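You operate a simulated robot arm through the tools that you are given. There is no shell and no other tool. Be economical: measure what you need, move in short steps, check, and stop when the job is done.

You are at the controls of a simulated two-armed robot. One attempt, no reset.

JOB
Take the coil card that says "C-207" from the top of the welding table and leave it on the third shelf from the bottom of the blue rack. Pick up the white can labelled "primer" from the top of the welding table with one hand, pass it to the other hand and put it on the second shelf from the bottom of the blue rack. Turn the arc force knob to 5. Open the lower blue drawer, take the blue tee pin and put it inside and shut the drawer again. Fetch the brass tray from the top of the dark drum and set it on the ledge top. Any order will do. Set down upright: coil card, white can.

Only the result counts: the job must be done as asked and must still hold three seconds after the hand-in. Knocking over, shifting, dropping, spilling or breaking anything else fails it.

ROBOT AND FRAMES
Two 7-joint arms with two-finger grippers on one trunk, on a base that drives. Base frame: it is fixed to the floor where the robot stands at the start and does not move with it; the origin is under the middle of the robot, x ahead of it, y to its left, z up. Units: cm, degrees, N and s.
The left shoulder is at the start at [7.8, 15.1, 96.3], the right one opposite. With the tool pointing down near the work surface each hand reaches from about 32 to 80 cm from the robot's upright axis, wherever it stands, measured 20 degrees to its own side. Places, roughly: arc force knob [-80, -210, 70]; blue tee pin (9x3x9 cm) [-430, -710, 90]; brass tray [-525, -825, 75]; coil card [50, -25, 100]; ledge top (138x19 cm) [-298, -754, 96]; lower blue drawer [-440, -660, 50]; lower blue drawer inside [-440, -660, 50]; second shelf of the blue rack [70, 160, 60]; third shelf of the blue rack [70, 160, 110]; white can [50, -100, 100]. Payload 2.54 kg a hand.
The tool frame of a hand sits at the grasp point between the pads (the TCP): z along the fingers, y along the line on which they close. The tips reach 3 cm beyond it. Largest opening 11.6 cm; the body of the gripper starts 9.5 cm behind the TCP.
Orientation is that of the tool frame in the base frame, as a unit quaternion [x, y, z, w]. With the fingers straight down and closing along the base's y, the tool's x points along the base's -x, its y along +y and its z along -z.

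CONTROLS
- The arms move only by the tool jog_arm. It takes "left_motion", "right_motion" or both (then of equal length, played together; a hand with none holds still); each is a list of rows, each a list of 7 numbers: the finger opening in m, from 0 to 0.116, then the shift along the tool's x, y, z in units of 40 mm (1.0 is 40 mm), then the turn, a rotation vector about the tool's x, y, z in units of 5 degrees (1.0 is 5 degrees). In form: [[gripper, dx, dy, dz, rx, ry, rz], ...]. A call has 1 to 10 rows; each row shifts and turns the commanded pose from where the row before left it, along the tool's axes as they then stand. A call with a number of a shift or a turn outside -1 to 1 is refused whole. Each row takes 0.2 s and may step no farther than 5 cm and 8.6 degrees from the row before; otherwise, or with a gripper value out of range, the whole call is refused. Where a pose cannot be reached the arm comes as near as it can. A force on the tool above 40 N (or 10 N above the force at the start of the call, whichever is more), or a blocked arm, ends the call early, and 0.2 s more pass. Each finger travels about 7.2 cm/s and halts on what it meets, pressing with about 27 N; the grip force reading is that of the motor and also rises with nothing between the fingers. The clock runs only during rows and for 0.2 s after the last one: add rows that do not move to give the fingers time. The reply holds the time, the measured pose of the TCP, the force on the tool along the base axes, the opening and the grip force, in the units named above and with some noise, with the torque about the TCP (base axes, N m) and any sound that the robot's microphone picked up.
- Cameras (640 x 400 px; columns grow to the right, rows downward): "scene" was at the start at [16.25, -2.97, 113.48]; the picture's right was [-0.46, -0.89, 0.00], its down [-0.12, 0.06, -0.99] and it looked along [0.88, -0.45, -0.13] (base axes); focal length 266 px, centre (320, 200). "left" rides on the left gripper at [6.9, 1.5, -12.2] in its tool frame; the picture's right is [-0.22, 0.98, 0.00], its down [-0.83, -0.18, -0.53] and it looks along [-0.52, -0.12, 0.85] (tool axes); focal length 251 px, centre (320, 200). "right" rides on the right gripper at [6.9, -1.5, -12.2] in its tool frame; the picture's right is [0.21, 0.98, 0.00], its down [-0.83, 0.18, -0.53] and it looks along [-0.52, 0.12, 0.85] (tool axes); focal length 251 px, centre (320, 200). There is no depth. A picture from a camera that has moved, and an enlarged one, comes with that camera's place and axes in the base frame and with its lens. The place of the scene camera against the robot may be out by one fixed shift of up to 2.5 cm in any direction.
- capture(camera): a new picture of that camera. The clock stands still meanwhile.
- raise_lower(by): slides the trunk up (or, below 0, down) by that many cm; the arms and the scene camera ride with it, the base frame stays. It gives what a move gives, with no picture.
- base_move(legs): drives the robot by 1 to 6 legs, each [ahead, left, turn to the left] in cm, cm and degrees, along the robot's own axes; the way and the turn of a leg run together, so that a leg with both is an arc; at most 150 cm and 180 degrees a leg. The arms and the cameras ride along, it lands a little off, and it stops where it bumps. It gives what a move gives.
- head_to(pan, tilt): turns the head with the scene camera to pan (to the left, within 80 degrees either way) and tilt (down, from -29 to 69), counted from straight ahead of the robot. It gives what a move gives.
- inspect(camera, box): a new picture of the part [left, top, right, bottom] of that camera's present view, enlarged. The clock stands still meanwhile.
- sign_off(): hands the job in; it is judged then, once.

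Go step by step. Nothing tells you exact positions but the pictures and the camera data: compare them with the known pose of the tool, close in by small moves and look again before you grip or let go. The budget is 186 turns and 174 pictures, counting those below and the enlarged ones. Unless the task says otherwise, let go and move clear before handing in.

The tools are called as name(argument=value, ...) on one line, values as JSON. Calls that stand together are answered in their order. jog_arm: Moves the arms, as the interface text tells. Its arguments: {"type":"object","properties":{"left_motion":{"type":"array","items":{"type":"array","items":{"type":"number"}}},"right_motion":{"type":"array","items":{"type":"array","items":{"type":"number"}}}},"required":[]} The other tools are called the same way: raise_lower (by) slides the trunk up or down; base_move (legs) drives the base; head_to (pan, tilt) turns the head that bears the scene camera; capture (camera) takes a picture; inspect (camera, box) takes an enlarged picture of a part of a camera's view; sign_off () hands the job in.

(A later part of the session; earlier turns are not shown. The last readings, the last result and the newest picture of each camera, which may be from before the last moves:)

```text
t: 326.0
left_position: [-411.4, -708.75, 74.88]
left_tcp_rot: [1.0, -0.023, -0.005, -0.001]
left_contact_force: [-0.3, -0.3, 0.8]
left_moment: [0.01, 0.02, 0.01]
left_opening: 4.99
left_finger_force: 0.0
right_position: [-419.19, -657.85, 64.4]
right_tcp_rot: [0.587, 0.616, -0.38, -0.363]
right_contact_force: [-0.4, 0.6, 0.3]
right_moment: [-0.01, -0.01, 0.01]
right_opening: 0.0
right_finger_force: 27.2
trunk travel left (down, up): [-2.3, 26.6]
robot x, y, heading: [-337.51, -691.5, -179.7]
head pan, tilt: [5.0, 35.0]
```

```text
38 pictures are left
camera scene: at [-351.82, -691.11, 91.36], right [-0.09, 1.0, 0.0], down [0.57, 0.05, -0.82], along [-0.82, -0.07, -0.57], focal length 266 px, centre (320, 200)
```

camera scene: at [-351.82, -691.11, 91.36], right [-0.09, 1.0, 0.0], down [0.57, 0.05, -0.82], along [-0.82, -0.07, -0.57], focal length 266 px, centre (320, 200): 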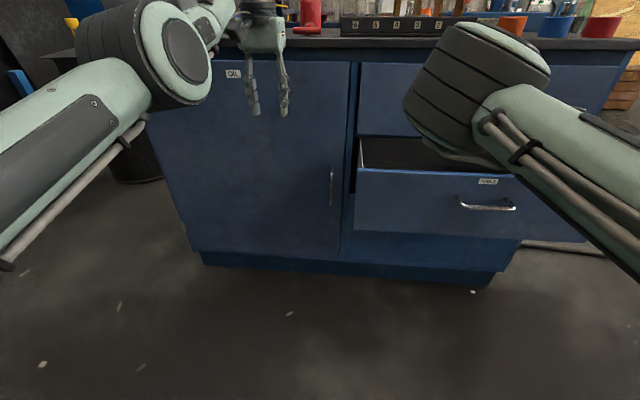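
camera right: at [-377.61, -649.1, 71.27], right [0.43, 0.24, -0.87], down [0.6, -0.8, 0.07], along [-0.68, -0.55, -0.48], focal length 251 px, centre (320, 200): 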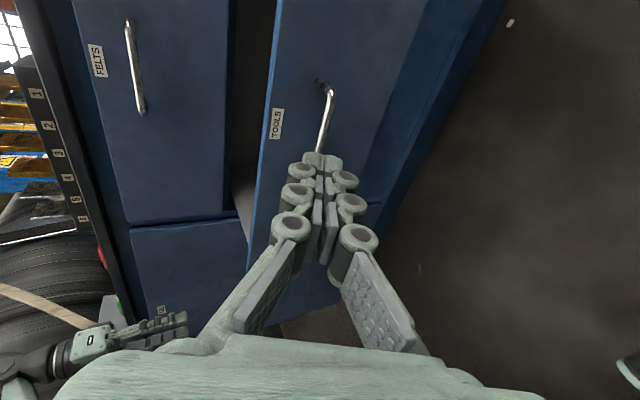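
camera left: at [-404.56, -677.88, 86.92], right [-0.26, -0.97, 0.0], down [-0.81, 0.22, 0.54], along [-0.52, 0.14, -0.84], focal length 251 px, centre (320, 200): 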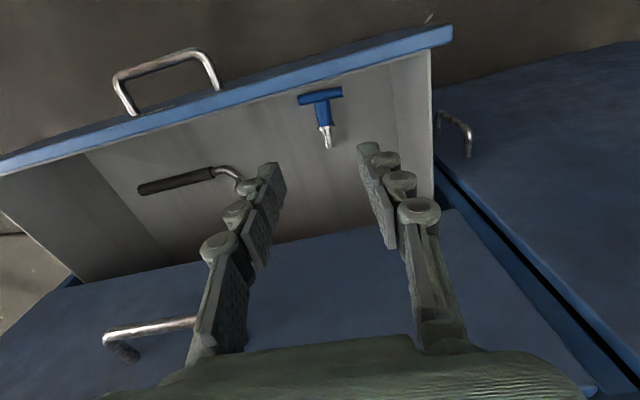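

The fingers passed over the drawer rim without touching. I'll back out the same way, lower 6 cm, shift beside the handle, and push again.

jog_arm(right_motion=[[0.0, 0, 0.35, -0.7, 0, 0, 0], [0.0, 0, 0.4, -0.805, 0, 0, 0], [0.0, 0, 0.4, -0.805, 0, 0, 0], [0.0, 0, 0.4, -0.805, 0, 0, 0], [0.0, 0, 0.4, -0.805, 0, 0, 0], [0.0, 0, 0.4, -0.805, 0, 0, 0], [0.0, 0, 0.4, -0.805, 0, 0, 0], [0.0, 0.8, 0.45, 0.22, 0, 0, 0], [0.0, 0.8, 0.45, 0.22, 0, 0, 0], [0.0, 0.8, 0.45, 0.22, 0, 0, 0]])

capture(camera="right")

```text
t: 328.2
left_position: [-411.28, -708.76, 74.92]
left_tcp_rot: [1.0, -0.023, -0.004, -0.001]
left_contact_force: [0.1, 0.2, 0.5]
left_moment: [0.01, -0.02, 0.05]
left_opening: 5.03
left_finger_force: 0.1
right_position: [-394.73, -647.1, 58.3]
right_tcp_rot: [0.586, 0.617, -0.379, -0.364]
right_contact_force: [0.1, -1.3, 0.3]
right_moment: [-0.04, -0.03, 0.0]
right_opening: 0.0
right_finger_force: 27.0
trunk travel left (down, up): [-2.3, 26.6]
robot x, y, heading: [-337.23, -691.41, -179.8]
head pan, tilt: [5.0, 35.0]
```

```text
37 pictures are left
camera right: at [-385.07, -639.64, 65.19], right [0.43, 0.24, -0.87], down [0.6, -0.8, 0.07], along [-0.68, -0.55, -0.48], focal length 251 px, centre (320, 200)
```

right: 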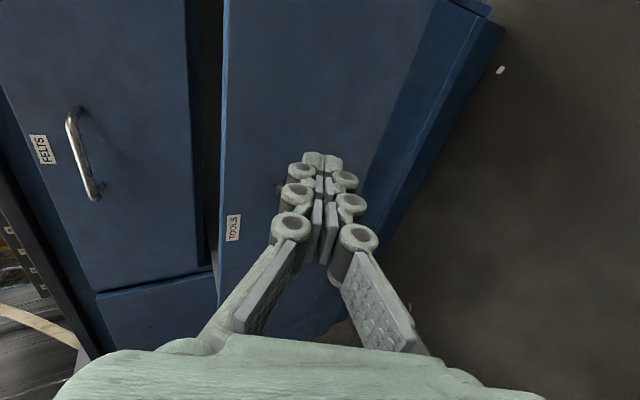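

Now the fingers face the drawer front. I'll push in 26 cm.

jog_arm(right_motion=[[0.0, 0, -0.35, 0.7, 0, 0, 0], [0.0, 0, -0.35, 0.7, 0, 0, 0], [0.0, 0, -0.35, 0.7, 0, 0, 0], [0.0, 0, -0.35, 0.7, 0, 0, 0], [0.0, 0, -0.35, 0.7, 0, 0, 0], [0.0, 0, -0.35, 0.7, 0, 0, 0], [0.0, 0, -0.35, 0.7, 0, 0, 0], [0.0, 0, -0.35, 0.7, 0, 0, 0], [0.0, 0, -0.2, 0.4, 0, 0, 0]])

capture(camera="scene")

```text
t: 330.2
left_position: [-411.34, -708.74, 74.95]
left_tcp_rot: [1.0, -0.025, -0.005, -0.001]
left_contact_force: [0.1, 0.3, -0.5]
left_moment: [0.04, -0.04, 0.01]
left_opening: 5.01
left_finger_force: 0.0
right_position: [-421.62, -648.37, 58.43]
right_tcp_rot: [0.587, 0.617, -0.379, -0.362]
right_contact_force: [15.6, -5.5, 1.8]
right_moment: [-0.03, -0.01, -0.01]
right_opening: 0.0
right_finger_force: 27.0
trunk travel left (down, up): [-2.3, 26.6]
robot x, y, heading: [-337.39, -691.46, -179.7]
head pan, tilt: [5.0, 35.0]
```

```text
36 pictures are left
camera scene: at [-351.73, -691.14, 91.38], right [-0.09, 1.0, 0.0], down [0.57, 0.05, -0.82], along [-0.82, -0.07, -0.57], focal length 266 px, centre (320, 200)
```

scene: 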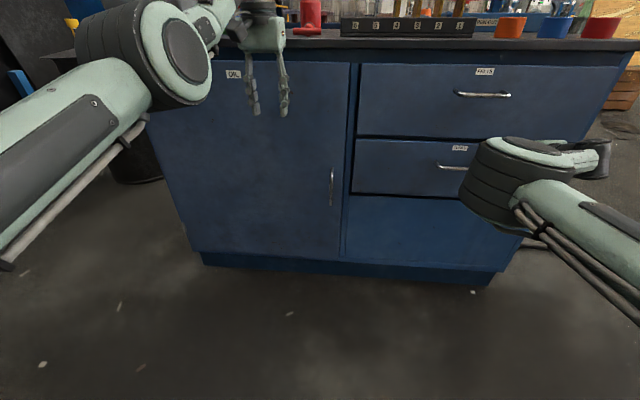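

The drawer is nearly or fully shut. I'll push a bit more to seat it firmly.

jog_arm(right_motion=[[0.0, 0, -0.1, 0.2, 0, 0, 0], [0.0, 0, -0.1, 0.2, 0, 0, 0], [0.0, 0, -0.1, 0.2, 0, 0, 0], [0.0, 0, -0.1, 0.2, 0, 0, 0], [0.0, 0, -0.1, 0.2, 0, 0, 0]])

jog_arm(right_motion=[[0.0, 0, 0.35, -0.7, 0, 0, 0], [0.0, 0, 0.35, -0.7, 0, 0, 0], [0.0, 0, 0.35, -0.7, 0, 0, 0], [0.0, 0, 0.35, -0.7, 0, 0, 0], [0.0, 0, 0.35, -0.7, 0, 0, 0], [0.0, 0.5, 0.35, -0.7, 0, 0, 0], [0.0, 0.8, 0, -0.3, 0, 0, 0], [0.0, 0.8, 0, 0, 0, 0, 0]])

capture(camera="scene")

```text
t: 330.5
left_position: [-411.2, -708.86, 74.96]
left_tcp_rot: [1.0, -0.024, -0.005, -0.001]
left_contact_force: [0.4, 0.3, -1.1]
left_moment: [-0.02, 0.03, 0.01]
left_opening: 4.98
left_finger_force: 0.1
right_position: [-421.68, -648.39, 58.5]
right_tcp_rot: [0.587, 0.618, -0.378, -0.362]
right_contact_force: [18.0, -6.6, 6.7]
right_moment: [0.07, 0.12, 0.01]
right_opening: 0.03
right_finger_force: 27.5
trunk travel left (down, up): [-2.3, 26.6]
robot x, y, heading: [-337.29, -691.54, -180.0]
head pan, tilt: [5.0, 35.0]
stopped in row 1 (right hand): the force on the tool passed its limit at 55 N (the readings are from after the stop); the commanded pose is now the measured one
```

```text
t: 332.3
left_position: [-411.27, -708.75, 74.94]
left_tcp_rot: [1.0, -0.024, -0.004, -0.001]
left_contact_force: [-0.5, -0.3, -0.2]
left_moment: [0.03, -0.02, 0.01]
left_opening: 5.03
left_finger_force: 0.1
right_position: [-402.38, -639.11, 59.05]
right_tcp_rot: [0.587, 0.618, -0.379, -0.36]
right_contact_force: [0.1, 0.4, -0.1]
right_moment: [0.02, -0.02, -0.03]
right_opening: 0.0
right_finger_force: 27.1
trunk travel left (down, up): [-2.3, 26.6]
robot x, y, heading: [-337.84, -691.69, -179.9]
head pan, tilt: [5.0, 35.0]
```

```text
35 pictures are left
camera scene: at [-351.78, -691.12, 91.36], right [-0.09, 1.0, 0.0], down [0.57, 0.05, -0.82], along [-0.82, -0.07, -0.57], focal length 266 px, centre (320, 200)
```

scene: 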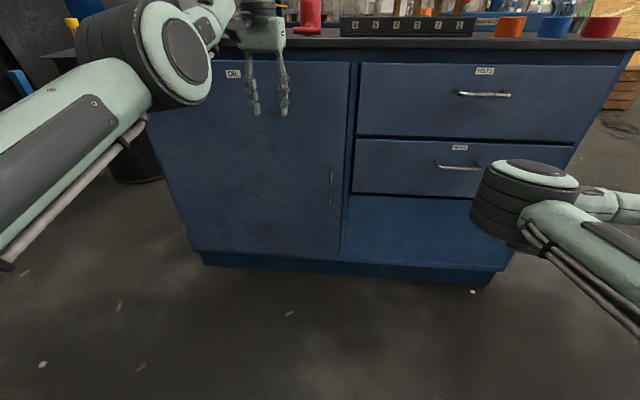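

The drawer is firmly shut with the pin inside. Next is the brass tray on the drum beyond the cabinet's left end; I'll tuck the right arm, raise the trunk and turn to face south.

jog_arm(right_motion=[[0.0, -0.6, 0.3, -0.6, 0, 0, 0], [0.0, -0.6, 0.3, -0.6, 0, 0, 0], [0.0, -0.6, 0.3, -0.6, 0, 0, 0], [0.0, -0.6, 0.3, -0.6, 0, 0, 0], [0.0, -0.6, 0.3, -0.6, 0, 0, 0], [0.0, -0.6, 0.3, -0.6, 0, 0, 0]])

raise_lower(by=24)

base_move(legs=[[0, 0, 90]])

head_to(pan=-15, tilt=22)

capture(camera="scene")

```text
t: 333.7
left_position: [-411.43, -708.79, 74.82]
left_tcp_rot: [1.0, -0.024, -0.005, -0.001]
left_contact_force: [-0.2, 0.7, -0.2]
left_moment: [0.0, 0.01, 0.02]
left_opening: 5.01
left_finger_force: 0.1
right_position: [-385.57, -652.68, 59.08]
right_tcp_rot: [0.588, 0.618, -0.378, -0.359]
right_contact_force: [0.1, -0.2, 0.2]
right_moment: [0.01, 0.03, 0.01]
right_opening: 0.01
right_finger_force: 26.8
trunk travel left (down, up): [-2.3, 26.6]
robot x, y, heading: [-337.18, -691.5, -179.9]
head pan, tilt: [5.0, 35.0]
```

```text
t: 336.2
left_position: [-411.45, -708.74, 98.88]
left_tcp_rot: [1.0, -0.023, -0.004, -0.001]
left_contact_force: [0.2, -0.1, 0.2]
left_moment: [-0.01, 0.01, 0.02]
left_opening: 5.0
left_finger_force: 0.0
right_position: [-385.64, -652.7, 83.15]
right_tcp_rot: [0.588, 0.618, -0.378, -0.359]
right_contact_force: [-0.1, 0.4, 0.0]
right_moment: [-0.01, 0.02, -0.01]
right_opening: 0.0
right_finger_force: 27.4
trunk travel left (down, up): [-26.3, 2.6]
robot x, y, heading: [-337.25, -691.4, -179.9]
head pan, tilt: [5.0, 35.0]
```

```text
t: 340.6
left_position: [-320.22, -765.53, 98.79]
left_tcp_rot: [0.724, 0.69, -0.004, 0.004]
left_contact_force: [0.5, -1.1, -0.1]
left_moment: [0.01, 0.01, 0.03]
left_opening: 4.99
left_finger_force: 0.2
right_position: [-376.47, -739.74, 83.17]
right_tcp_rot: [-0.022, 0.853, -0.522, 0.013]
right_contact_force: [-1.1, 0.2, 0.5]
right_moment: [0.01, 0.01, -0.01]
right_opening: 0.0
right_finger_force: 26.9
trunk travel left (down, up): [-26.3, 2.6]
robot x, y, heading: [-337.27, -691.46, -89.6]
head pan, tilt: [5.0, 35.0]
```

```text
t: 341.4
left_position: [-320.32, -765.53, 98.9]
left_tcp_rot: [0.725, 0.689, -0.003, 0.003]
left_contact_force: [-0.5, 0.4, -1.3]
left_moment: [-0.01, 0.01, -0.03]
left_opening: 4.99
left_finger_force: 0.2
right_position: [-376.41, -739.7, 83.3]
right_tcp_rot: [-0.021, 0.853, -0.522, 0.013]
right_contact_force: [0.8, -0.1, 0.3]
right_moment: [0.0, 0.04, 0.02]
right_opening: 0.0
right_finger_force: 27.1
trunk travel left (down, up): [-26.3, 2.6]
robot x, y, heading: [-337.23, -691.57, -90.0]
head pan, tilt: [-15.0, 22.0]
```

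```text
34 pictures are left
camera scene: at [-338.58, -706.09, 117.41], right [-0.97, 0.26, 0.0], down [0.1, 0.36, -0.93], along [-0.24, -0.9, -0.38], focal length 266 px, centre (320, 200)
```

scene: 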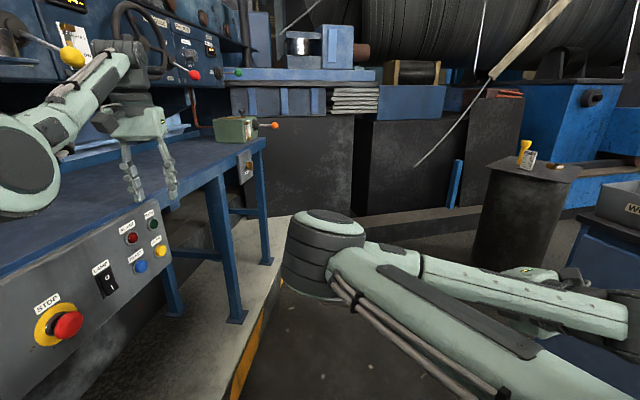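

I see the control desk (the ledge top, z≈96) on the left and the dark drum with the brass tray ahead right. Let me zoom on the drum and tray.

inspect(camera="scene", box=[470, 120, 630, 220])

```text
4.00 times, centred on (550, 170) of scene
camera zoom: at [-338.58, -706.09, 117.41], right [-0.97, 0.26, 0.0], down [0.1, 0.36, -0.93], along [-0.24, -0.9, -0.38], focal length 1063 px, centre (-600, 320)
```

zoom: 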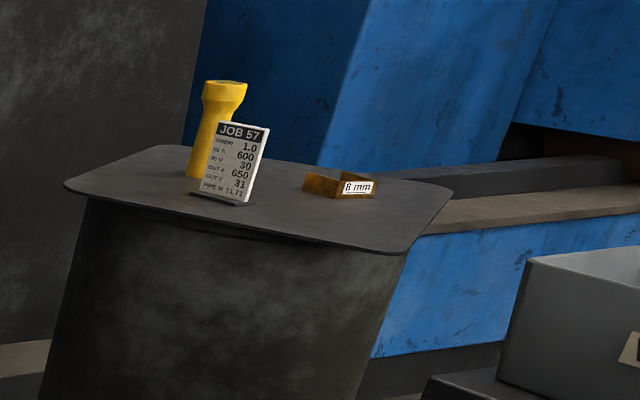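

The tray is a small brass box near (-517,-817), beside a job card and a yellow cylinder. I'll lift the right hand well clear, then drive around the cabinet corner in steps.

jog_arm(right_motion=[[0.0, 0, -0.83, -0.41, 0, 0, 0], [0.0, 0, -0.83, -0.41, 0, 0, 0], [0.0, 0, -0.83, -0.41, 0, 0, 0], [0.0, 0, -0.83, -0.41, 0, 0, 0], [0.0, 0, -0.83, -0.41, 0, 0, 0], [0.0, 0, -0.83, -0.41, 0, 0, 0], [0.0, 0, -0.83, -0.41, 0, 0, 0]])

base_move(legs=[[0, -20, 0], [60, -20, 0], [40, 0, 0]])

head_to(pan=-40, tilt=25)

capture(camera="scene")

```text
t: 343.0
left_position: [-320.27, -765.64, 98.87]
left_tcp_rot: [0.724, 0.689, -0.004, 0.003]
left_contact_force: [-0.5, -1.2, -0.3]
left_moment: [-0.06, -0.02, 0.02]
left_opening: 4.99
left_finger_force: 0.1
right_position: [-377.16, -739.99, 107.53]
right_tcp_rot: [-0.004, 0.858, -0.512, 0.028]
right_contact_force: [-0.5, 0.1, 0.3]
right_moment: [0.0, 0.03, 0.01]
right_opening: 0.01
right_finger_force: 27.0
trunk travel left (down, up): [-26.3, 2.6]
robot x, y, heading: [-337.04, -691.78, -89.9]
head pan, tilt: [-15.0, 22.0]
```

```text
t: 350.8
left_position: [-359.97, -865.35, 98.85]
left_tcp_rot: [0.724, 0.69, -0.003, 0.003]
left_contact_force: [0.0, -0.7, -0.7]
left_moment: [-0.03, 0.0, 0.01]
left_opening: 5.01
left_finger_force: 0.1
right_position: [-416.12, -840.11, 109.02]
right_tcp_rot: [-0.023, 0.853, -0.521, 0.014]
right_contact_force: [-0.2, 0.2, 0.3]
right_moment: [-0.01, -0.01, 0.0]
right_opening: 0.01
right_finger_force: 26.7
trunk travel left (down, up): [-26.3, 2.6]
robot x, y, heading: [-376.9, -791.65, -89.8]
head pan, tilt: [-15.0, 22.0]
```

```text
t: 351.6
left_position: [-359.92, -865.25, 98.92]
left_tcp_rot: [0.724, 0.69, -0.004, 0.002]
left_contact_force: [0.3, -0.8, 0.2]
left_moment: [0.01, 0.01, 0.01]
left_opening: 5.01
left_finger_force: 0.0
right_position: [-416.25, -840.07, 108.87]
right_tcp_rot: [-0.022, 0.853, -0.521, 0.016]
right_contact_force: [0.7, -0.2, -0.2]
right_moment: [0.01, 0.01, 0.02]
right_opening: 0.0
right_finger_force: 27.0
trunk travel left (down, up): [-26.3, 2.6]
robot x, y, heading: [-377.29, -791.37, -89.8]
head pan, tilt: [-40.0, 25.0]
```

```text
32 pictures are left
camera scene: at [-381.65, -804.38, 119.35], right [-0.8, 0.59, 0.0], down [0.1, 0.14, -0.98], along [-0.59, -0.79, -0.18], focal length 266 px, centre (320, 200)
```

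scene: 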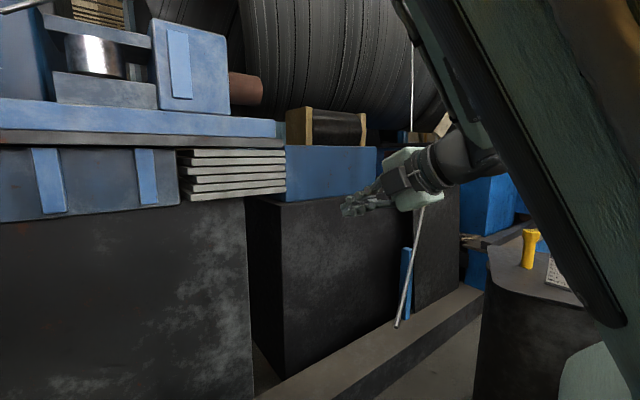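

I'll turn right to face the drum and move closer.

base_move(legs=[[0, 0, -90], [50, 0, 0]])

head_to(pan=15, tilt=30)

capture(camera="scene")

capture(camera="left")

```text
t: 358.6
left_position: [-501.4, -807.49, 98.99]
left_tcp_rot: [1.0, -0.029, -0.005, 0.0]
left_contact_force: [0.7, 0.8, 1.0]
left_moment: [0.03, -0.01, 0.02]
left_opening: 4.99
left_finger_force: 0.0
right_position: [-475.58, -751.54, 108.82]
right_tcp_rot: [0.592, 0.615, -0.376, -0.359]
right_contact_force: [0.1, -0.4, -0.8]
right_moment: [-0.04, -0.01, 0.0]
right_opening: 0.0
right_finger_force: 27.1
trunk travel left (down, up): [-26.3, 2.6]
robot x, y, heading: [-427.56, -791.15, 179.8]
head pan, tilt: [-40.0, 25.0]
```

```text
t: 359.8
left_position: [-501.37, -807.62, 98.91]
left_tcp_rot: [1.0, -0.028, -0.005, -0.001]
left_contact_force: [0.1, 0.8, 0.1]
left_moment: [0.02, 0.0, 0.0]
left_opening: 5.0
left_finger_force: 0.1
right_position: [-475.63, -751.63, 108.61]
right_tcp_rot: [0.594, 0.615, -0.375, -0.358]
right_contact_force: [-0.1, 0.9, -0.6]
right_moment: [-0.01, -0.01, 0.0]
right_opening: 0.0
right_finger_force: 26.7
trunk travel left (down, up): [-26.3, 2.6]
robot x, y, heading: [-427.35, -791.15, 179.8]
head pan, tilt: [15.0, 30.0]
```

```text
31 pictures are left
camera scene: at [-441.68, -786.98, 119.86], right [0.29, 0.96, 0.0], down [0.12, -0.04, -0.99], along [-0.95, 0.29, -0.12], focal length 266 px, centre (320, 200)
```

scene: 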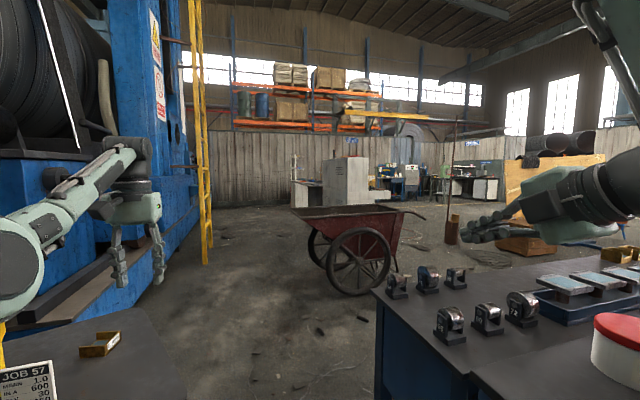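

```text
30 pictures are left
camera left: at [-494.43, -809.52, 110.96], right [-0.27, -0.96, 0.0], down [-0.81, 0.23, 0.54], along [-0.52, 0.15, -0.84], focal length 251 px, centre (320, 200)
```

left: 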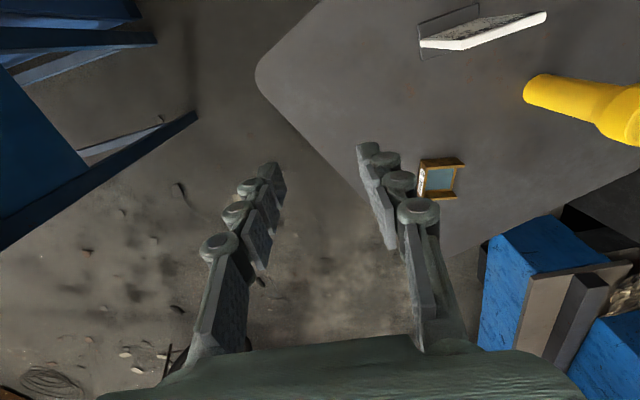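

The tray is centred near (-516.6,-822), about 7 cm wide. I'll move the base so the left hand is over it and open the fingers.

base_move(legs=[[14.5, 14.5, 0]])

jog_arm(left_motion=[[0.1, 0, 0, 0.8, 0, 0, 0], [0.1, 0, 0, 0.8, 0, 0, 0], [0.1, 0, 0, 0, 0, 0, 0]])

capture(camera="left")

```text
t: 361.8
left_position: [-515.99, -822.05, 98.82]
left_tcp_rot: [1.0, -0.029, -0.004, -0.001]
left_contact_force: [-0.1, 0.0, -0.2]
left_moment: [0.06, 0.0, 0.02]
left_opening: 4.99
left_finger_force: 0.1
right_position: [-490.19, -765.94, 108.52]
right_tcp_rot: [0.593, 0.616, -0.376, -0.358]
right_contact_force: [-0.3, -0.2, 0.4]
right_moment: [-0.01, 0.01, -0.04]
right_opening: 0.02
right_finger_force: 27.0
trunk travel left (down, up): [-26.3, 2.6]
robot x, y, heading: [-441.64, -805.31, 179.5]
head pan, tilt: [15.0, 30.0]
```

```text
t: 362.6
left_position: [-515.95, -822.06, 92.45]
left_tcp_rot: [1.0, -0.028, -0.005, -0.001]
left_contact_force: [-0.3, -0.1, -0.4]
left_moment: [-0.02, 0.02, -0.01]
left_opening: 9.97
left_finger_force: 0.0
right_position: [-490.24, -766.01, 108.46]
right_tcp_rot: [0.595, 0.616, -0.375, -0.356]
right_contact_force: [0.4, 0.4, 0.0]
right_moment: [0.0, -0.04, -0.01]
right_opening: 0.01
right_finger_force: 26.7
trunk travel left (down, up): [-26.3, 2.6]
robot x, y, heading: [-442.05, -805.47, 179.6]
head pan, tilt: [15.0, 30.0]
```

```text
29 pictures are left
camera left: at [-509.0, -824.02, 104.55], right [-0.27, -0.96, 0.0], down [-0.81, 0.23, 0.54], along [-0.52, 0.15, -0.84], focal length 251 px, centre (320, 200)
```

left: 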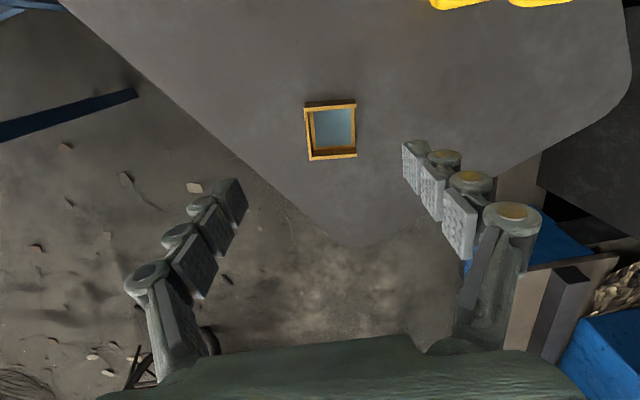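

The tray's centre is at (-517.6,-822.9), rotated about 12°, and it measures 5.4 × 6.3 cm. I'll align, rotate 9° and come down to about 4 cm above grip height.

jog_arm(left_motion=[[0.078, -0.42, 0.2, 0, 0, 0, 0], [0.078, 0, 0, 0, 0, 0, 0.9], [0.078, 0, 0, 0, 0, 0, 0.9], [0.078, 0, 0, 0.9, 0, 0, 0], [0.078, 0, 0, 0.9, 0, 0, 0], [0.078, 0, 0, 0.8, 0, 0, 0], [0.078, 0, 0, 0, 0, 0, 0]])

capture(camera="left")

```text
t: 364.2
left_position: [-517.97, -822.72, 81.94]
left_tcp_rot: [0.994, -0.107, -0.005, 0.0]
left_contact_force: [0.4, 0.8, 0.0]
left_moment: [0.02, 0.0, 0.03]
left_opening: 7.82
left_finger_force: 0.0
right_position: [-490.39, -765.95, 108.36]
right_tcp_rot: [0.594, 0.616, -0.375, -0.356]
right_contact_force: [1.0, 0.4, 0.5]
right_moment: [-0.01, 0.02, -0.02]
right_opening: 0.0
right_finger_force: 27.0
trunk travel left (down, up): [-26.3, 2.6]
robot x, y, heading: [-441.9, -805.21, 179.6]
head pan, tilt: [15.0, 30.0]
```

```text
28 pictures are left
camera left: at [-511.34, -825.71, 94.19], right [-0.42, -0.91, 0.0], down [-0.76, 0.35, 0.54], along [-0.49, 0.22, -0.84], focal length 251 px, centre (320, 200)
```

left: 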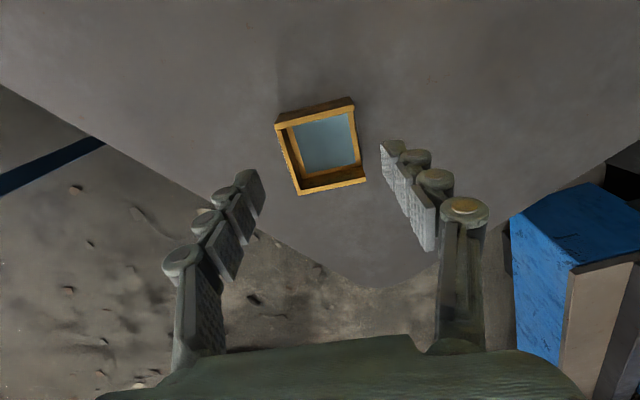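

It's well aligned. I'll shift 0.8 cm toward the tray's centre, descend 3.2 cm and close gently.

jog_arm(left_motion=[[0.078, 0.2, 0, 0.4, 0, 0, 0], [0.078, 0, 0, 0.4, 0, 0, 0], [0.078, 0, 0, 0, 0, 0, 0]])

capture(camera="left")

```text
t: 365.0
left_position: [-517.21, -822.86, 79.0]
left_tcp_rot: [0.994, -0.107, -0.005, -0.001]
left_contact_force: [0.6, 0.0, 0.0]
left_moment: [-0.02, 0.01, 0.0]
left_opening: 7.8
left_finger_force: 0.1
right_position: [-490.17, -766.04, 108.45]
right_tcp_rot: [0.594, 0.617, -0.374, -0.356]
right_contact_force: [1.2, -0.6, 0.6]
right_moment: [0.0, 0.02, 0.01]
right_opening: 0.02
right_finger_force: 26.4
trunk travel left (down, up): [-26.3, 2.6]
robot x, y, heading: [-442.12, -805.55, 179.6]
head pan, tilt: [15.0, 30.0]
```

```text
27 pictures are left
camera left: at [-510.6, -825.86, 90.99], right [-0.42, -0.91, 0.0], down [-0.76, 0.35, 0.54], along [-0.49, 0.22, -0.84], focal length 251 px, centre (320, 200)
```

left: 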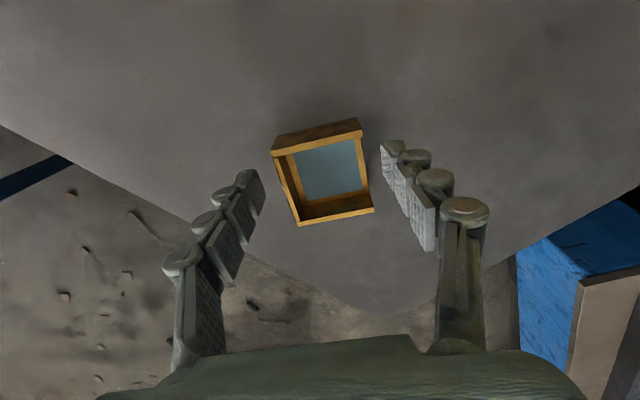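

The tray sits between the fingers. I'll lower 0.4 cm, close and lift.

jog_arm(left_motion=[[0.078, 0, 0, 0.1, 0, 0, 0], [0.03, 0, 0, 0, 0, 0, 0], [0.03, 0, 0, 0, 0, 0, 0], [0.03, 0, 0, 0, 0, 0, 0], [0.03, 0, 0, 0, 0, 0, 0], [0.03, 0, 0, -0.4, 0, 0, 0], [0.03, 0, 0, -0.8, 0, 0, 0], [0.03, 0, 0, 0, 0, 0, 0]])

capture(camera="left")

```text
t: 366.8
left_position: [-516.99, -822.8, 83.24]
left_tcp_rot: [0.994, -0.107, -0.004, 0.0]
left_contact_force: [0.8, 0.1, 0.0]
left_moment: [-0.02, -0.01, 0.0]
left_opening: 3.03
left_finger_force: 0.0
right_position: [-490.2, -766.07, 108.48]
right_tcp_rot: [0.594, 0.617, -0.374, -0.356]
right_contact_force: [0.2, -1.1, 0.6]
right_moment: [0.0, 0.0, -0.02]
right_opening: 0.02
right_finger_force: 27.0
trunk travel left (down, up): [-26.3, 2.6]
robot x, y, heading: [-441.56, -805.21, 179.7]
head pan, tilt: [15.0, 30.0]
```

```text
26 pictures are left
camera left: at [-510.53, -825.82, 95.37], right [-0.42, -0.91, 0.0], down [-0.76, 0.35, 0.54], along [-0.49, 0.22, -0.84], focal length 251 px, centre (320, 200)
```

left: 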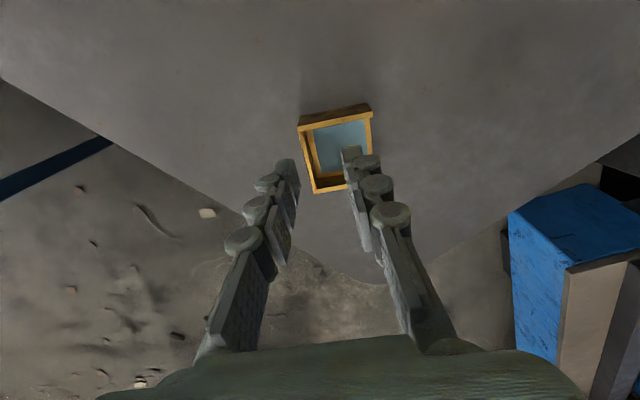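

The fingers closed just above the rim, so the tray is lower than I thought (rim about z=75.5). I'll open, recentre to (-518.2,-823.8), descend lower and close again.

jog_arm(left_motion=[[0.078, 0, 0, 0, 0, 0, 0], [0.078, 0, 0, 0, 0, 0, 0], [0.078, -0.24, 0.31, 0, 0, 0, 0], [0.078, 0, 0, 0.6, 0, 0, 0], [0.078, 0, 0, 0.6, 0, 0, 0], [0.078, 0, 0, 0.55, 0, 0, 0], [0.078, 0, 0, 0, 0, 0, 0]])

capture(camera="left")

```text
t: 368.4
left_position: [-518.38, -823.86, 76.34]
left_tcp_rot: [0.994, -0.108, -0.006, 0.0]
left_contact_force: [0.5, -0.7, -0.6]
left_moment: [0.02, 0.0, 0.02]
left_opening: 7.79
left_finger_force: 0.1
right_position: [-490.35, -766.1, 108.41]
right_tcp_rot: [0.595, 0.616, -0.374, -0.357]
right_contact_force: [0.5, 0.9, 0.1]
right_moment: [-0.01, 0.01, 0.01]
right_opening: 0.0
right_finger_force: 27.0
trunk travel left (down, up): [-26.3, 2.6]
robot x, y, heading: [-441.76, -805.35, 179.6]
head pan, tilt: [15.0, 30.0]
```

```text
25 pictures are left
camera left: at [-511.83, -826.84, 88.43], right [-0.42, -0.91, 0.0], down [-0.76, 0.35, 0.54], along [-0.49, 0.22, -0.84], focal length 251 px, centre (320, 200)
```

left: 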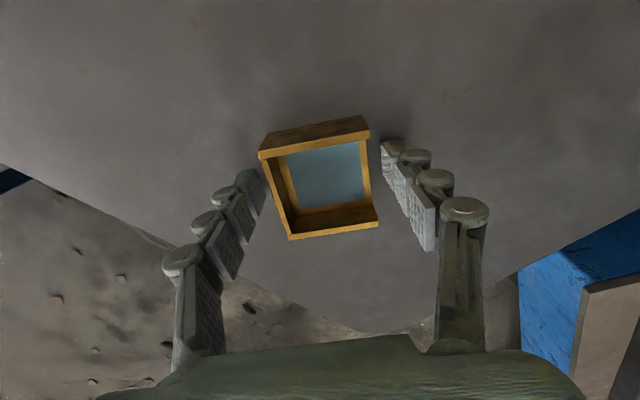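

The rim is now at pad level with the fingers flanking it. I'll close.

jog_arm(left_motion=[[0.078, 0, 0, 0.08, 0, 0, 0], [0.02, 0, 0, 0, 0, 0, 0], [0.02, 0, 0, 0, 0, 0, 0], [0.02, 0, 0, 0, 0, 0, 0], [0.02, 0, 0, 0, 0, 0, 0]])

capture(camera="left")

```text
t: 369.6
left_position: [-518.34, -823.75, 76.4]
left_tcp_rot: [0.994, -0.107, -0.008, 0.0]
left_contact_force: [-5.2, 2.6, 20.4]
left_moment: [0.33, -0.16, 0.04]
left_opening: 5.71
left_finger_force: 27.0
right_position: [-490.06, -765.96, 108.59]
right_tcp_rot: [0.593, 0.616, -0.375, -0.357]
right_contact_force: [-0.7, 0.0, 0.1]
right_moment: [-0.04, 0.0, 0.01]
right_opening: 0.01
right_finger_force: 27.0
trunk travel left (down, up): [-26.3, 2.6]
robot x, y, heading: [-441.64, -805.39, 179.9]
head pan, tilt: [15.0, 30.0]
```

```text
24 pictures are left
camera left: at [-511.78, -826.74, 88.46], right [-0.42, -0.91, 0.01], down [-0.76, 0.35, 0.55], along [-0.5, 0.22, -0.84], focal length 251 px, centre (320, 200)
```

left: 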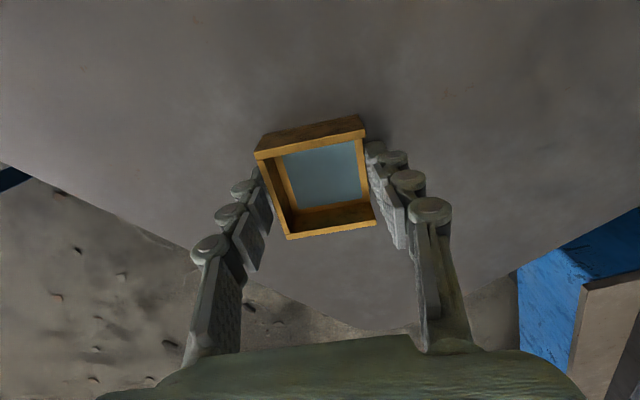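

The tray is gripped (5.7 cm). I'll lift it and back away.

jog_arm(left_motion=[[0.02, 0, 0, -0.4, 0, 0, 0], [0.02, 0, 0, -0.9, 0, 0, 0], [0.02, 0, 0, -0.9, 0, 0, 0], [0.02, 0, 0, -0.9, 0, 0, 0], [0.02, 0, 0, -0.9, 0, 0, 0], [0.02, 0, 0, -0.9, 0, 0, 0], [0.02, 0, 0, -0.9, 0, 0, 0], [0.02, 0, 0, 0, 0, 0, 0]])

base_move(legs=[[-60, -8, 0]])

capture(camera="left")

```text
t: 371.4
left_position: [-516.19, -823.99, 98.68]
left_tcp_rot: [0.994, -0.108, -0.004, -0.001]
left_contact_force: [-0.4, 0.4, -1.5]
left_moment: [-0.02, -0.04, 0.0]
left_opening: 5.71
left_finger_force: 27.5
left hand out of reach, approached as far as the arm can: row 6, 7
right_position: [-490.26, -766.03, 108.28]
right_tcp_rot: [0.594, 0.617, -0.373, -0.356]
right_contact_force: [-0.2, -0.3, 0.2]
right_moment: [-0.01, 0.02, 0.02]
right_opening: 0.0
right_finger_force: 27.3
trunk travel left (down, up): [-26.3, 2.6]
robot x, y, heading: [-441.89, -805.63, 179.7]
head pan, tilt: [15.0, 30.0]
```

```text
t: 374.9
left_position: [-455.52, -816.22, 98.83]
left_tcp_rot: [0.994, -0.108, -0.005, -0.001]
left_contact_force: [0.4, -0.2, -2.3]
left_moment: [0.01, 0.03, -0.01]
left_opening: 5.72
left_finger_force: 27.0
right_position: [-429.29, -758.4, 108.44]
right_tcp_rot: [0.595, 0.616, -0.374, -0.356]
right_contact_force: [0.8, 0.0, 0.7]
right_moment: [0.01, 0.03, 0.02]
right_opening: 0.0
right_finger_force: 27.7
trunk travel left (down, up): [-26.3, 2.6]
robot x, y, heading: [-381.27, -798.04, 179.5]
head pan, tilt: [15.0, 30.0]
```

```text
23 pictures are left
camera left: at [-448.85, -819.19, 110.91], right [-0.42, -0.91, 0.0], down [-0.76, 0.35, 0.54], along [-0.49, 0.22, -0.84], focal length 251 px, centre (320, 200)
```

left: 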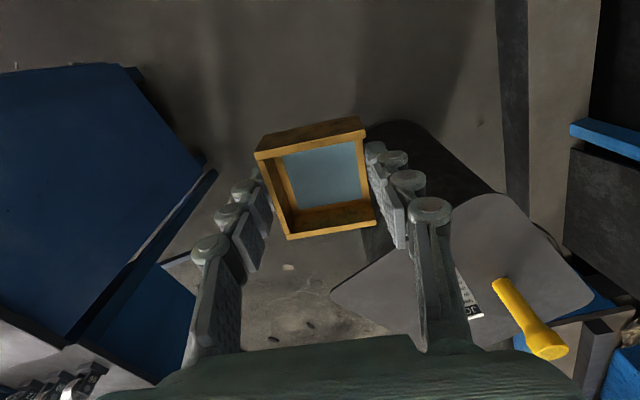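

The tray is secure and the drum items are undisturbed. I'll pull the left hand back and up, then turn left to face the desk ledge.

jog_arm(left_motion=[[0.02, 0.75, 0, -0.67, 0, 0, 0], [0.02, 0.75, 0, -0.67, 0, 0, 0], [0.02, 0.75, 0, -0.67, 0, 0, 0], [0.02, 0.75, 0, -0.67, 0, 0, 0], [0.02, 0.75, 0, -0.67, 0, 0, 0], [0.02, 0, 0, 0, 0, 0, 0]])

base_move(legs=[[0, -25, 0], [0, 0, 90], [0, 0, 68]])

head_to(pan=15, tilt=30)

capture(camera="scene")

```text
t: 376.3
left_position: [-452.03, -817.9, 107.89]
left_tcp_rot: [0.994, -0.108, -0.005, -0.001]
left_contact_force: [-0.2, 0.7, -0.5]
left_moment: [0.02, 0.02, 0.0]
left_opening: 5.73
left_finger_force: 27.0
left hand out of reach, approached as far as the arm can: row 1, 2, 3, 4, 5
right_position: [-429.4, -758.36, 108.34]
right_tcp_rot: [0.596, 0.617, -0.373, -0.354]
right_contact_force: [0.3, 0.6, 0.3]
right_moment: [-0.03, 0.03, -0.03]
right_opening: 0.0
right_finger_force: 27.4
trunk travel left (down, up): [-26.3, 2.6]
robot x, y, heading: [-381.19, -797.77, 179.7]
head pan, tilt: [15.0, 30.0]
```

```text
t: 384.4
left_position: [-342.9, -835.42, 108.37]
left_tcp_rot: [0.691, 0.723, -0.012, 0.0]
left_contact_force: [-2.1, 0.9, -0.2]
left_moment: [0.04, 0.02, 0.05]
left_opening: 5.76
left_finger_force: 26.9
right_position: [-405.12, -830.36, 107.69]
right_tcp_rot: [-0.137, 0.85, -0.502, 0.085]
right_contact_force: [-0.3, 0.5, 0.2]
right_moment: [0.02, -0.01, -0.03]
right_opening: 0.0
right_finger_force: 27.2
trunk travel left (down, up): [-26.3, 2.6]
robot x, y, heading: [-380.67, -773.24, -74.0]
head pan, tilt: [15.0, 30.0]
stopped in leg 3: the force on the tool passed its limit at 48 N (the readings are from after the stop); the commanded pose is now the measured one
```

```text
t: 385.0
left_position: [-342.97, -835.48, 108.19]
left_tcp_rot: [0.691, 0.723, -0.012, 0.001]
left_contact_force: [-3.7, 2.8, 0.1]
left_moment: [0.07, 0.04, -0.01]
left_opening: 5.71
left_finger_force: 27.4
right_position: [-405.1, -830.25, 107.74]
right_tcp_rot: [-0.137, 0.849, -0.503, 0.086]
right_contact_force: [0.0, -0.7, -0.3]
right_moment: [0.01, 0.0, 0.0]
right_opening: 0.0
right_finger_force: 27.4
trunk travel left (down, up): [-26.3, 2.6]
robot x, y, heading: [-381.06, -772.89, -74.2]
head pan, tilt: [15.0, 30.0]
```

```text
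22 pictures are left
camera scene: at [-377.69, -787.34, 119.57], right [-1.0, -0.01, 0.0], down [0.0, 0.15, -0.99], along [0.01, -0.99, -0.15], focal length 266 px, centre (320, 200)
```

scene: 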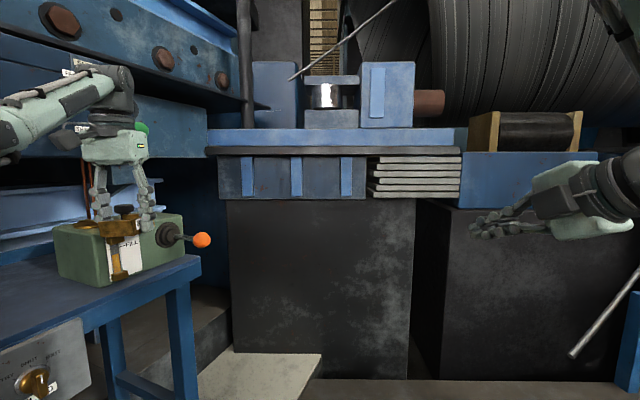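

The tray brushed the green box on the desk end. I'll turn back, move away north, and look at the ledge properly.

base_move(legs=[[0, 0, -12], [-35, 0, 0], [0, 0, 35]])

head_to(pan=20, tilt=25)

capture(camera="scene")

```text
t: 389.8
left_position: [-323.83, -780.61, 108.33]
left_tcp_rot: [0.533, 0.846, -0.012, 0.003]
left_contact_force: [-0.2, 0.0, -1.5]
left_moment: [0.0, 0.0, -0.01]
left_opening: 5.73
left_finger_force: 27.1
right_position: [-383.28, -800.08, 107.81]
right_tcp_rot: [-0.303, 0.805, -0.476, 0.185]
right_contact_force: [0.3, -0.2, 0.3]
right_moment: [-0.06, -0.04, -0.01]
right_opening: 0.0
right_finger_force: 26.9
trunk travel left (down, up): [-26.3, 2.6]
robot x, y, heading: [-383.46, -737.77, -51.2]
head pan, tilt: [15.0, 30.0]
```

```text
t: 390.4
left_position: [-323.9, -780.6, 108.15]
left_tcp_rot: [0.533, 0.846, -0.012, 0.002]
left_contact_force: [-0.2, -0.6, -1.8]
left_moment: [-0.01, 0.03, -0.01]
left_opening: 5.72
left_finger_force: 26.7
right_position: [-383.19, -800.2, 107.46]
right_tcp_rot: [-0.304, 0.806, -0.473, 0.185]
right_contact_force: [-0.6, -0.5, 0.3]
right_moment: [0.0, -0.01, 0.0]
right_opening: 0.03
right_finger_force: 27.4
trunk travel left (down, up): [-26.3, 2.6]
robot x, y, heading: [-383.06, -737.86, -51.2]
head pan, tilt: [20.0, 25.0]
```

```text
21 pictures are left
camera scene: at [-373.99, -750.22, 119.48], right [-0.91, -0.41, 0.0], down [-0.07, 0.15, -0.99], along [0.41, -0.9, -0.16], focal length 266 px, centre (320, 200)
```

scene: 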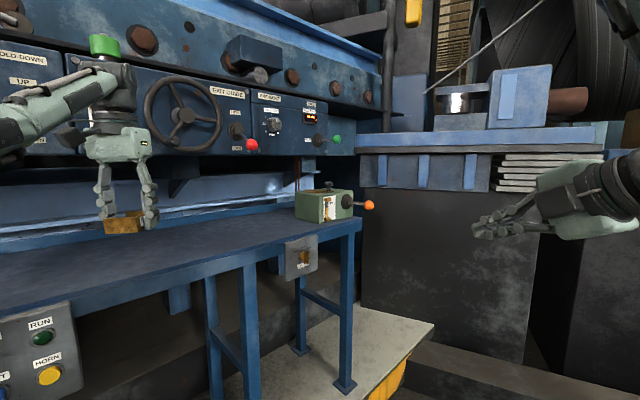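

I need to identify the ledge exactly; let me zoom on the desk and the strip behind it.

inspect(camera="scene", box=[0, 100, 380, 340])

```text
1.67 times, centred on (190, 220) of scene
camera zoom: at [-373.99, -750.22, 119.48], right [-0.91, -0.41, 0.0], down [-0.07, 0.15, -0.99], along [0.41, -0.9, -0.16], focal length 443 px, centre (537, 167)
```

zoom: 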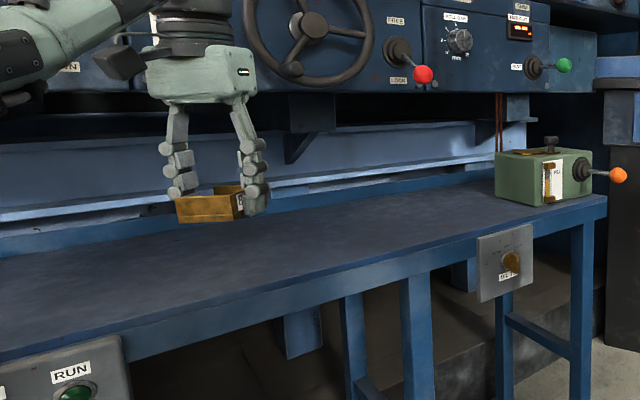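

The blue desk top is the ledge, at about z=92–96, with its front edge running from about (-303,-747) to (-348,-848). I'll strafe left so the tray is over the ledge near (-300,-758), still high, and check.

base_move(legs=[[-2, 32, 0]])

capture(camera="left")

capture(camera="scene")

```text
t: 392.4
left_position: [-316.26, -773.4, 108.18]
left_tcp_rot: [0.539, 0.842, -0.013, 0.001]
left_contact_force: [-2.3, 0.9, -1.8]
left_moment: [-0.15, -0.26, 0.1]
left_opening: 5.72
left_finger_force: 27.2
right_position: [-375.07, -792.55, 107.05]
right_tcp_rot: [-0.304, 0.81, -0.467, 0.182]
right_contact_force: [0.3, 0.0, 0.1]
right_moment: [0.02, -0.01, 0.01]
right_opening: 0.0
right_finger_force: 27.4
trunk travel left (down, up): [-26.3, 2.6]
robot x, y, heading: [-375.27, -730.2, -51.3]
head pan, tilt: [20.0, 25.0]
stopped in leg 1: the robot was blocked; the commanded pose is now the measured one
```

```text
19 pictures are left
camera left: at [-317.54, -766.26, 120.25], right [0.98, 0.21, -0.02], down [0.19, -0.81, 0.55], along [0.1, -0.54, -0.83], focal length 251 px, centre (320, 200)
```

left: 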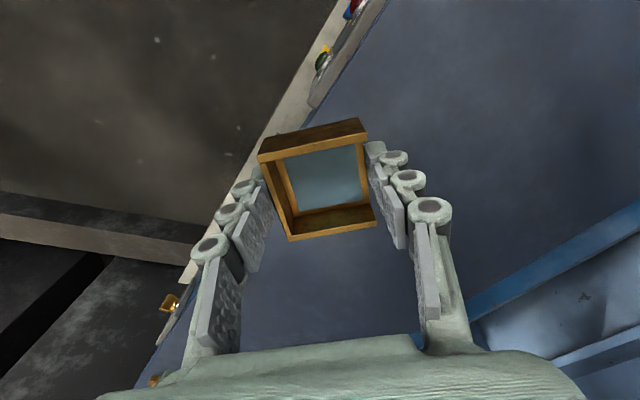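

```text
18 pictures are left
camera scene: at [-365.6, -742.58, 119.32], right [-0.9, -0.43, 0.0], down [-0.08, 0.16, -0.98], along [0.42, -0.89, -0.18], focal length 266 px, centre (320, 200)
```

scene: 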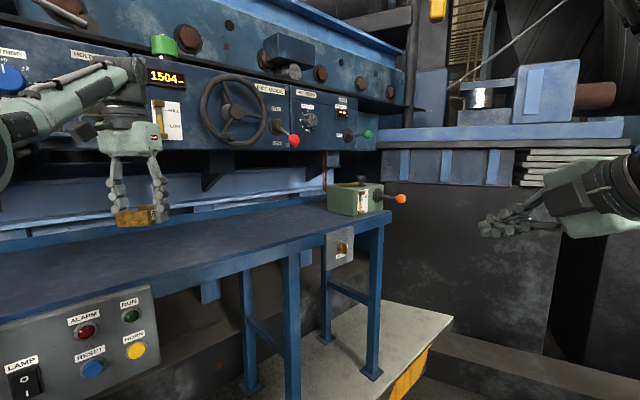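

The base stopped on a light contact while strafing, but the tray is already about 3 cm inside the ledge's front edge. I'll ease right and drive forward 7.5 cm to bring it properly over the ledge.

base_move(legs=[[0, -1.5, 0], [7.5, 0, 0]])

capture(camera="left")

```text
t: 393.8
left_position: [-312.58, -780.12, 108.09]
left_tcp_rot: [0.539, 0.842, -0.012, 0.001]
left_contact_force: [0.6, -1.4, -1.6]
left_moment: [0.07, 0.01, -0.02]
left_opening: 5.73
left_finger_force: 26.8
right_position: [-371.36, -799.4, 107.18]
right_tcp_rot: [-0.304, 0.81, -0.468, 0.183]
right_contact_force: [0.5, -0.6, -0.7]
right_moment: [-0.02, 0.01, 0.0]
right_opening: 0.01
right_finger_force: 26.6
trunk travel left (down, up): [-26.3, 2.6]
robot x, y, heading: [-371.47, -736.97, -51.2]
head pan, tilt: [20.0, 25.0]
```

```text
17 pictures are left
camera left: at [-313.89, -773.08, 120.13], right [0.98, 0.21, -0.02], down [0.19, -0.81, 0.55], along [0.1, -0.54, -0.84], focal length 251 px, centre (320, 200)
```

left: 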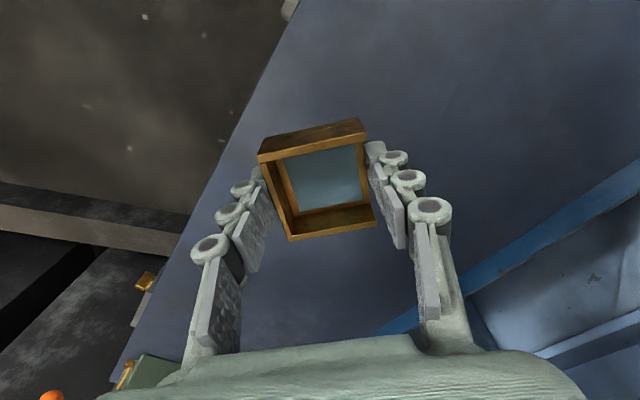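

The tray is about 7.5 cm inside the front edge of the ledge. I'll lower it in small steps until it touches.

jog_arm(left_motion=[[0.02, 0, 0, 0.6, 0, 0, 0], [0.02, 0, 0, 0.6, 0, 0, 0], [0.02, 0, 0, 0.3, 0, 0, 0], [0.02, 0, 0, 0.1, 0, 0, 0], [0.02, 0, 0, 0.1, 0, 0, 0], [0.02, 0, 0, 0.1, 0, 0, 0], [0.02, 0, 0, 0.1, 0, 0, 0], [0.02, 0, 0, 0, 0, 0, 0]])

capture(camera="scene")

```text
t: 395.6
left_position: [-311.2, -782.38, 101.47]
left_tcp_rot: [0.539, 0.842, -0.012, -0.001]
left_contact_force: [1.4, -0.3, -1.0]
left_moment: [-0.01, -0.03, -0.04]
left_opening: 5.73
left_finger_force: 26.9
left hand out of reach, approached as far as the arm can: row 1, 2, 3, 6
right_position: [-371.57, -799.44, 106.91]
right_tcp_rot: [-0.304, 0.811, -0.466, 0.181]
right_contact_force: [-0.5, 0.4, -0.1]
right_moment: [-0.01, 0.01, 0.01]
right_opening: 0.0
right_finger_force: 26.9
trunk travel left (down, up): [-26.3, 2.6]
robot x, y, heading: [-371.51, -736.93, -51.0]
head pan, tilt: [20.0, 25.0]
```

```text
16 pictures are left
camera scene: at [-361.99, -749.32, 119.29], right [-0.9, -0.43, 0.0], down [-0.08, 0.16, -0.98], along [0.43, -0.89, -0.18], focal length 266 px, centre (320, 200)
```

scene: 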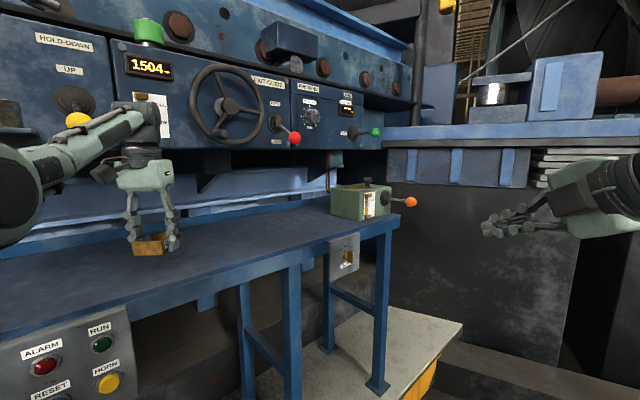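

It's still slightly above the ledge. I'll keep lowering gently until contact.

jog_arm(left_motion=[[0.02, 0, 0, 0.2, 0, 0, 0], [0.02, 0, 0, 0.2, 0, 0, 0], [0.02, 0, 0, 0.12, 0, 0, 0], [0.02, 0, 0, 0.12, 0, 0, 0], [0.02, 0, 0, 0.12, 0, 0, 0], [0.02, 0, 0, 0.12, 0, 0, 0], [0.02, 0, 0, 0.12, 0, 0, 0], [0.02, 0, 0, 0.12, 0, 0, 0], [0.02, 0, 0, 0, 0, 0, 0]])

inspect(camera="scene", box=[70, 160, 270, 285])

```text
t: 397.6
left_position: [-310.59, -783.35, 97.86]
left_tcp_rot: [0.538, 0.843, -0.013, 0.003]
left_contact_force: [-0.9, 2.4, 18.3]
left_moment: [0.67, -0.4, 0.09]
left_opening: 5.73
left_finger_force: 26.8
left hand out of reach, approached as far as the arm can: row 1, 3, 6
right_position: [-371.58, -799.32, 106.98]
right_tcp_rot: [-0.303, 0.809, -0.468, 0.183]
right_contact_force: [0.0, 0.1, 0.0]
right_moment: [0.01, 0.01, -0.02]
right_opening: 0.0
right_finger_force: 27.0
trunk travel left (down, up): [-26.3, 2.6]
robot x, y, heading: [-371.76, -736.68, -51.6]
head pan, tilt: [20.0, 25.0]
```

```text
3.20 times, centred on (170, 222) of scene
camera zoom: at [-362.16, -749.16, 119.35], right [-0.9, -0.43, 0.0], down [-0.08, 0.16, -0.98], along [0.43, -0.89, -0.18], focal length 850 px, centre (800, 128)
```

zoom: 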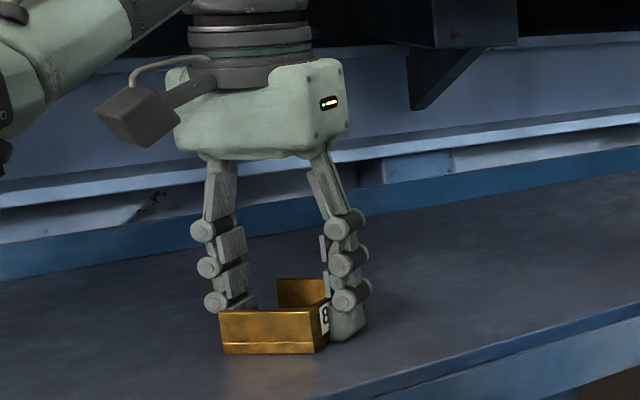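

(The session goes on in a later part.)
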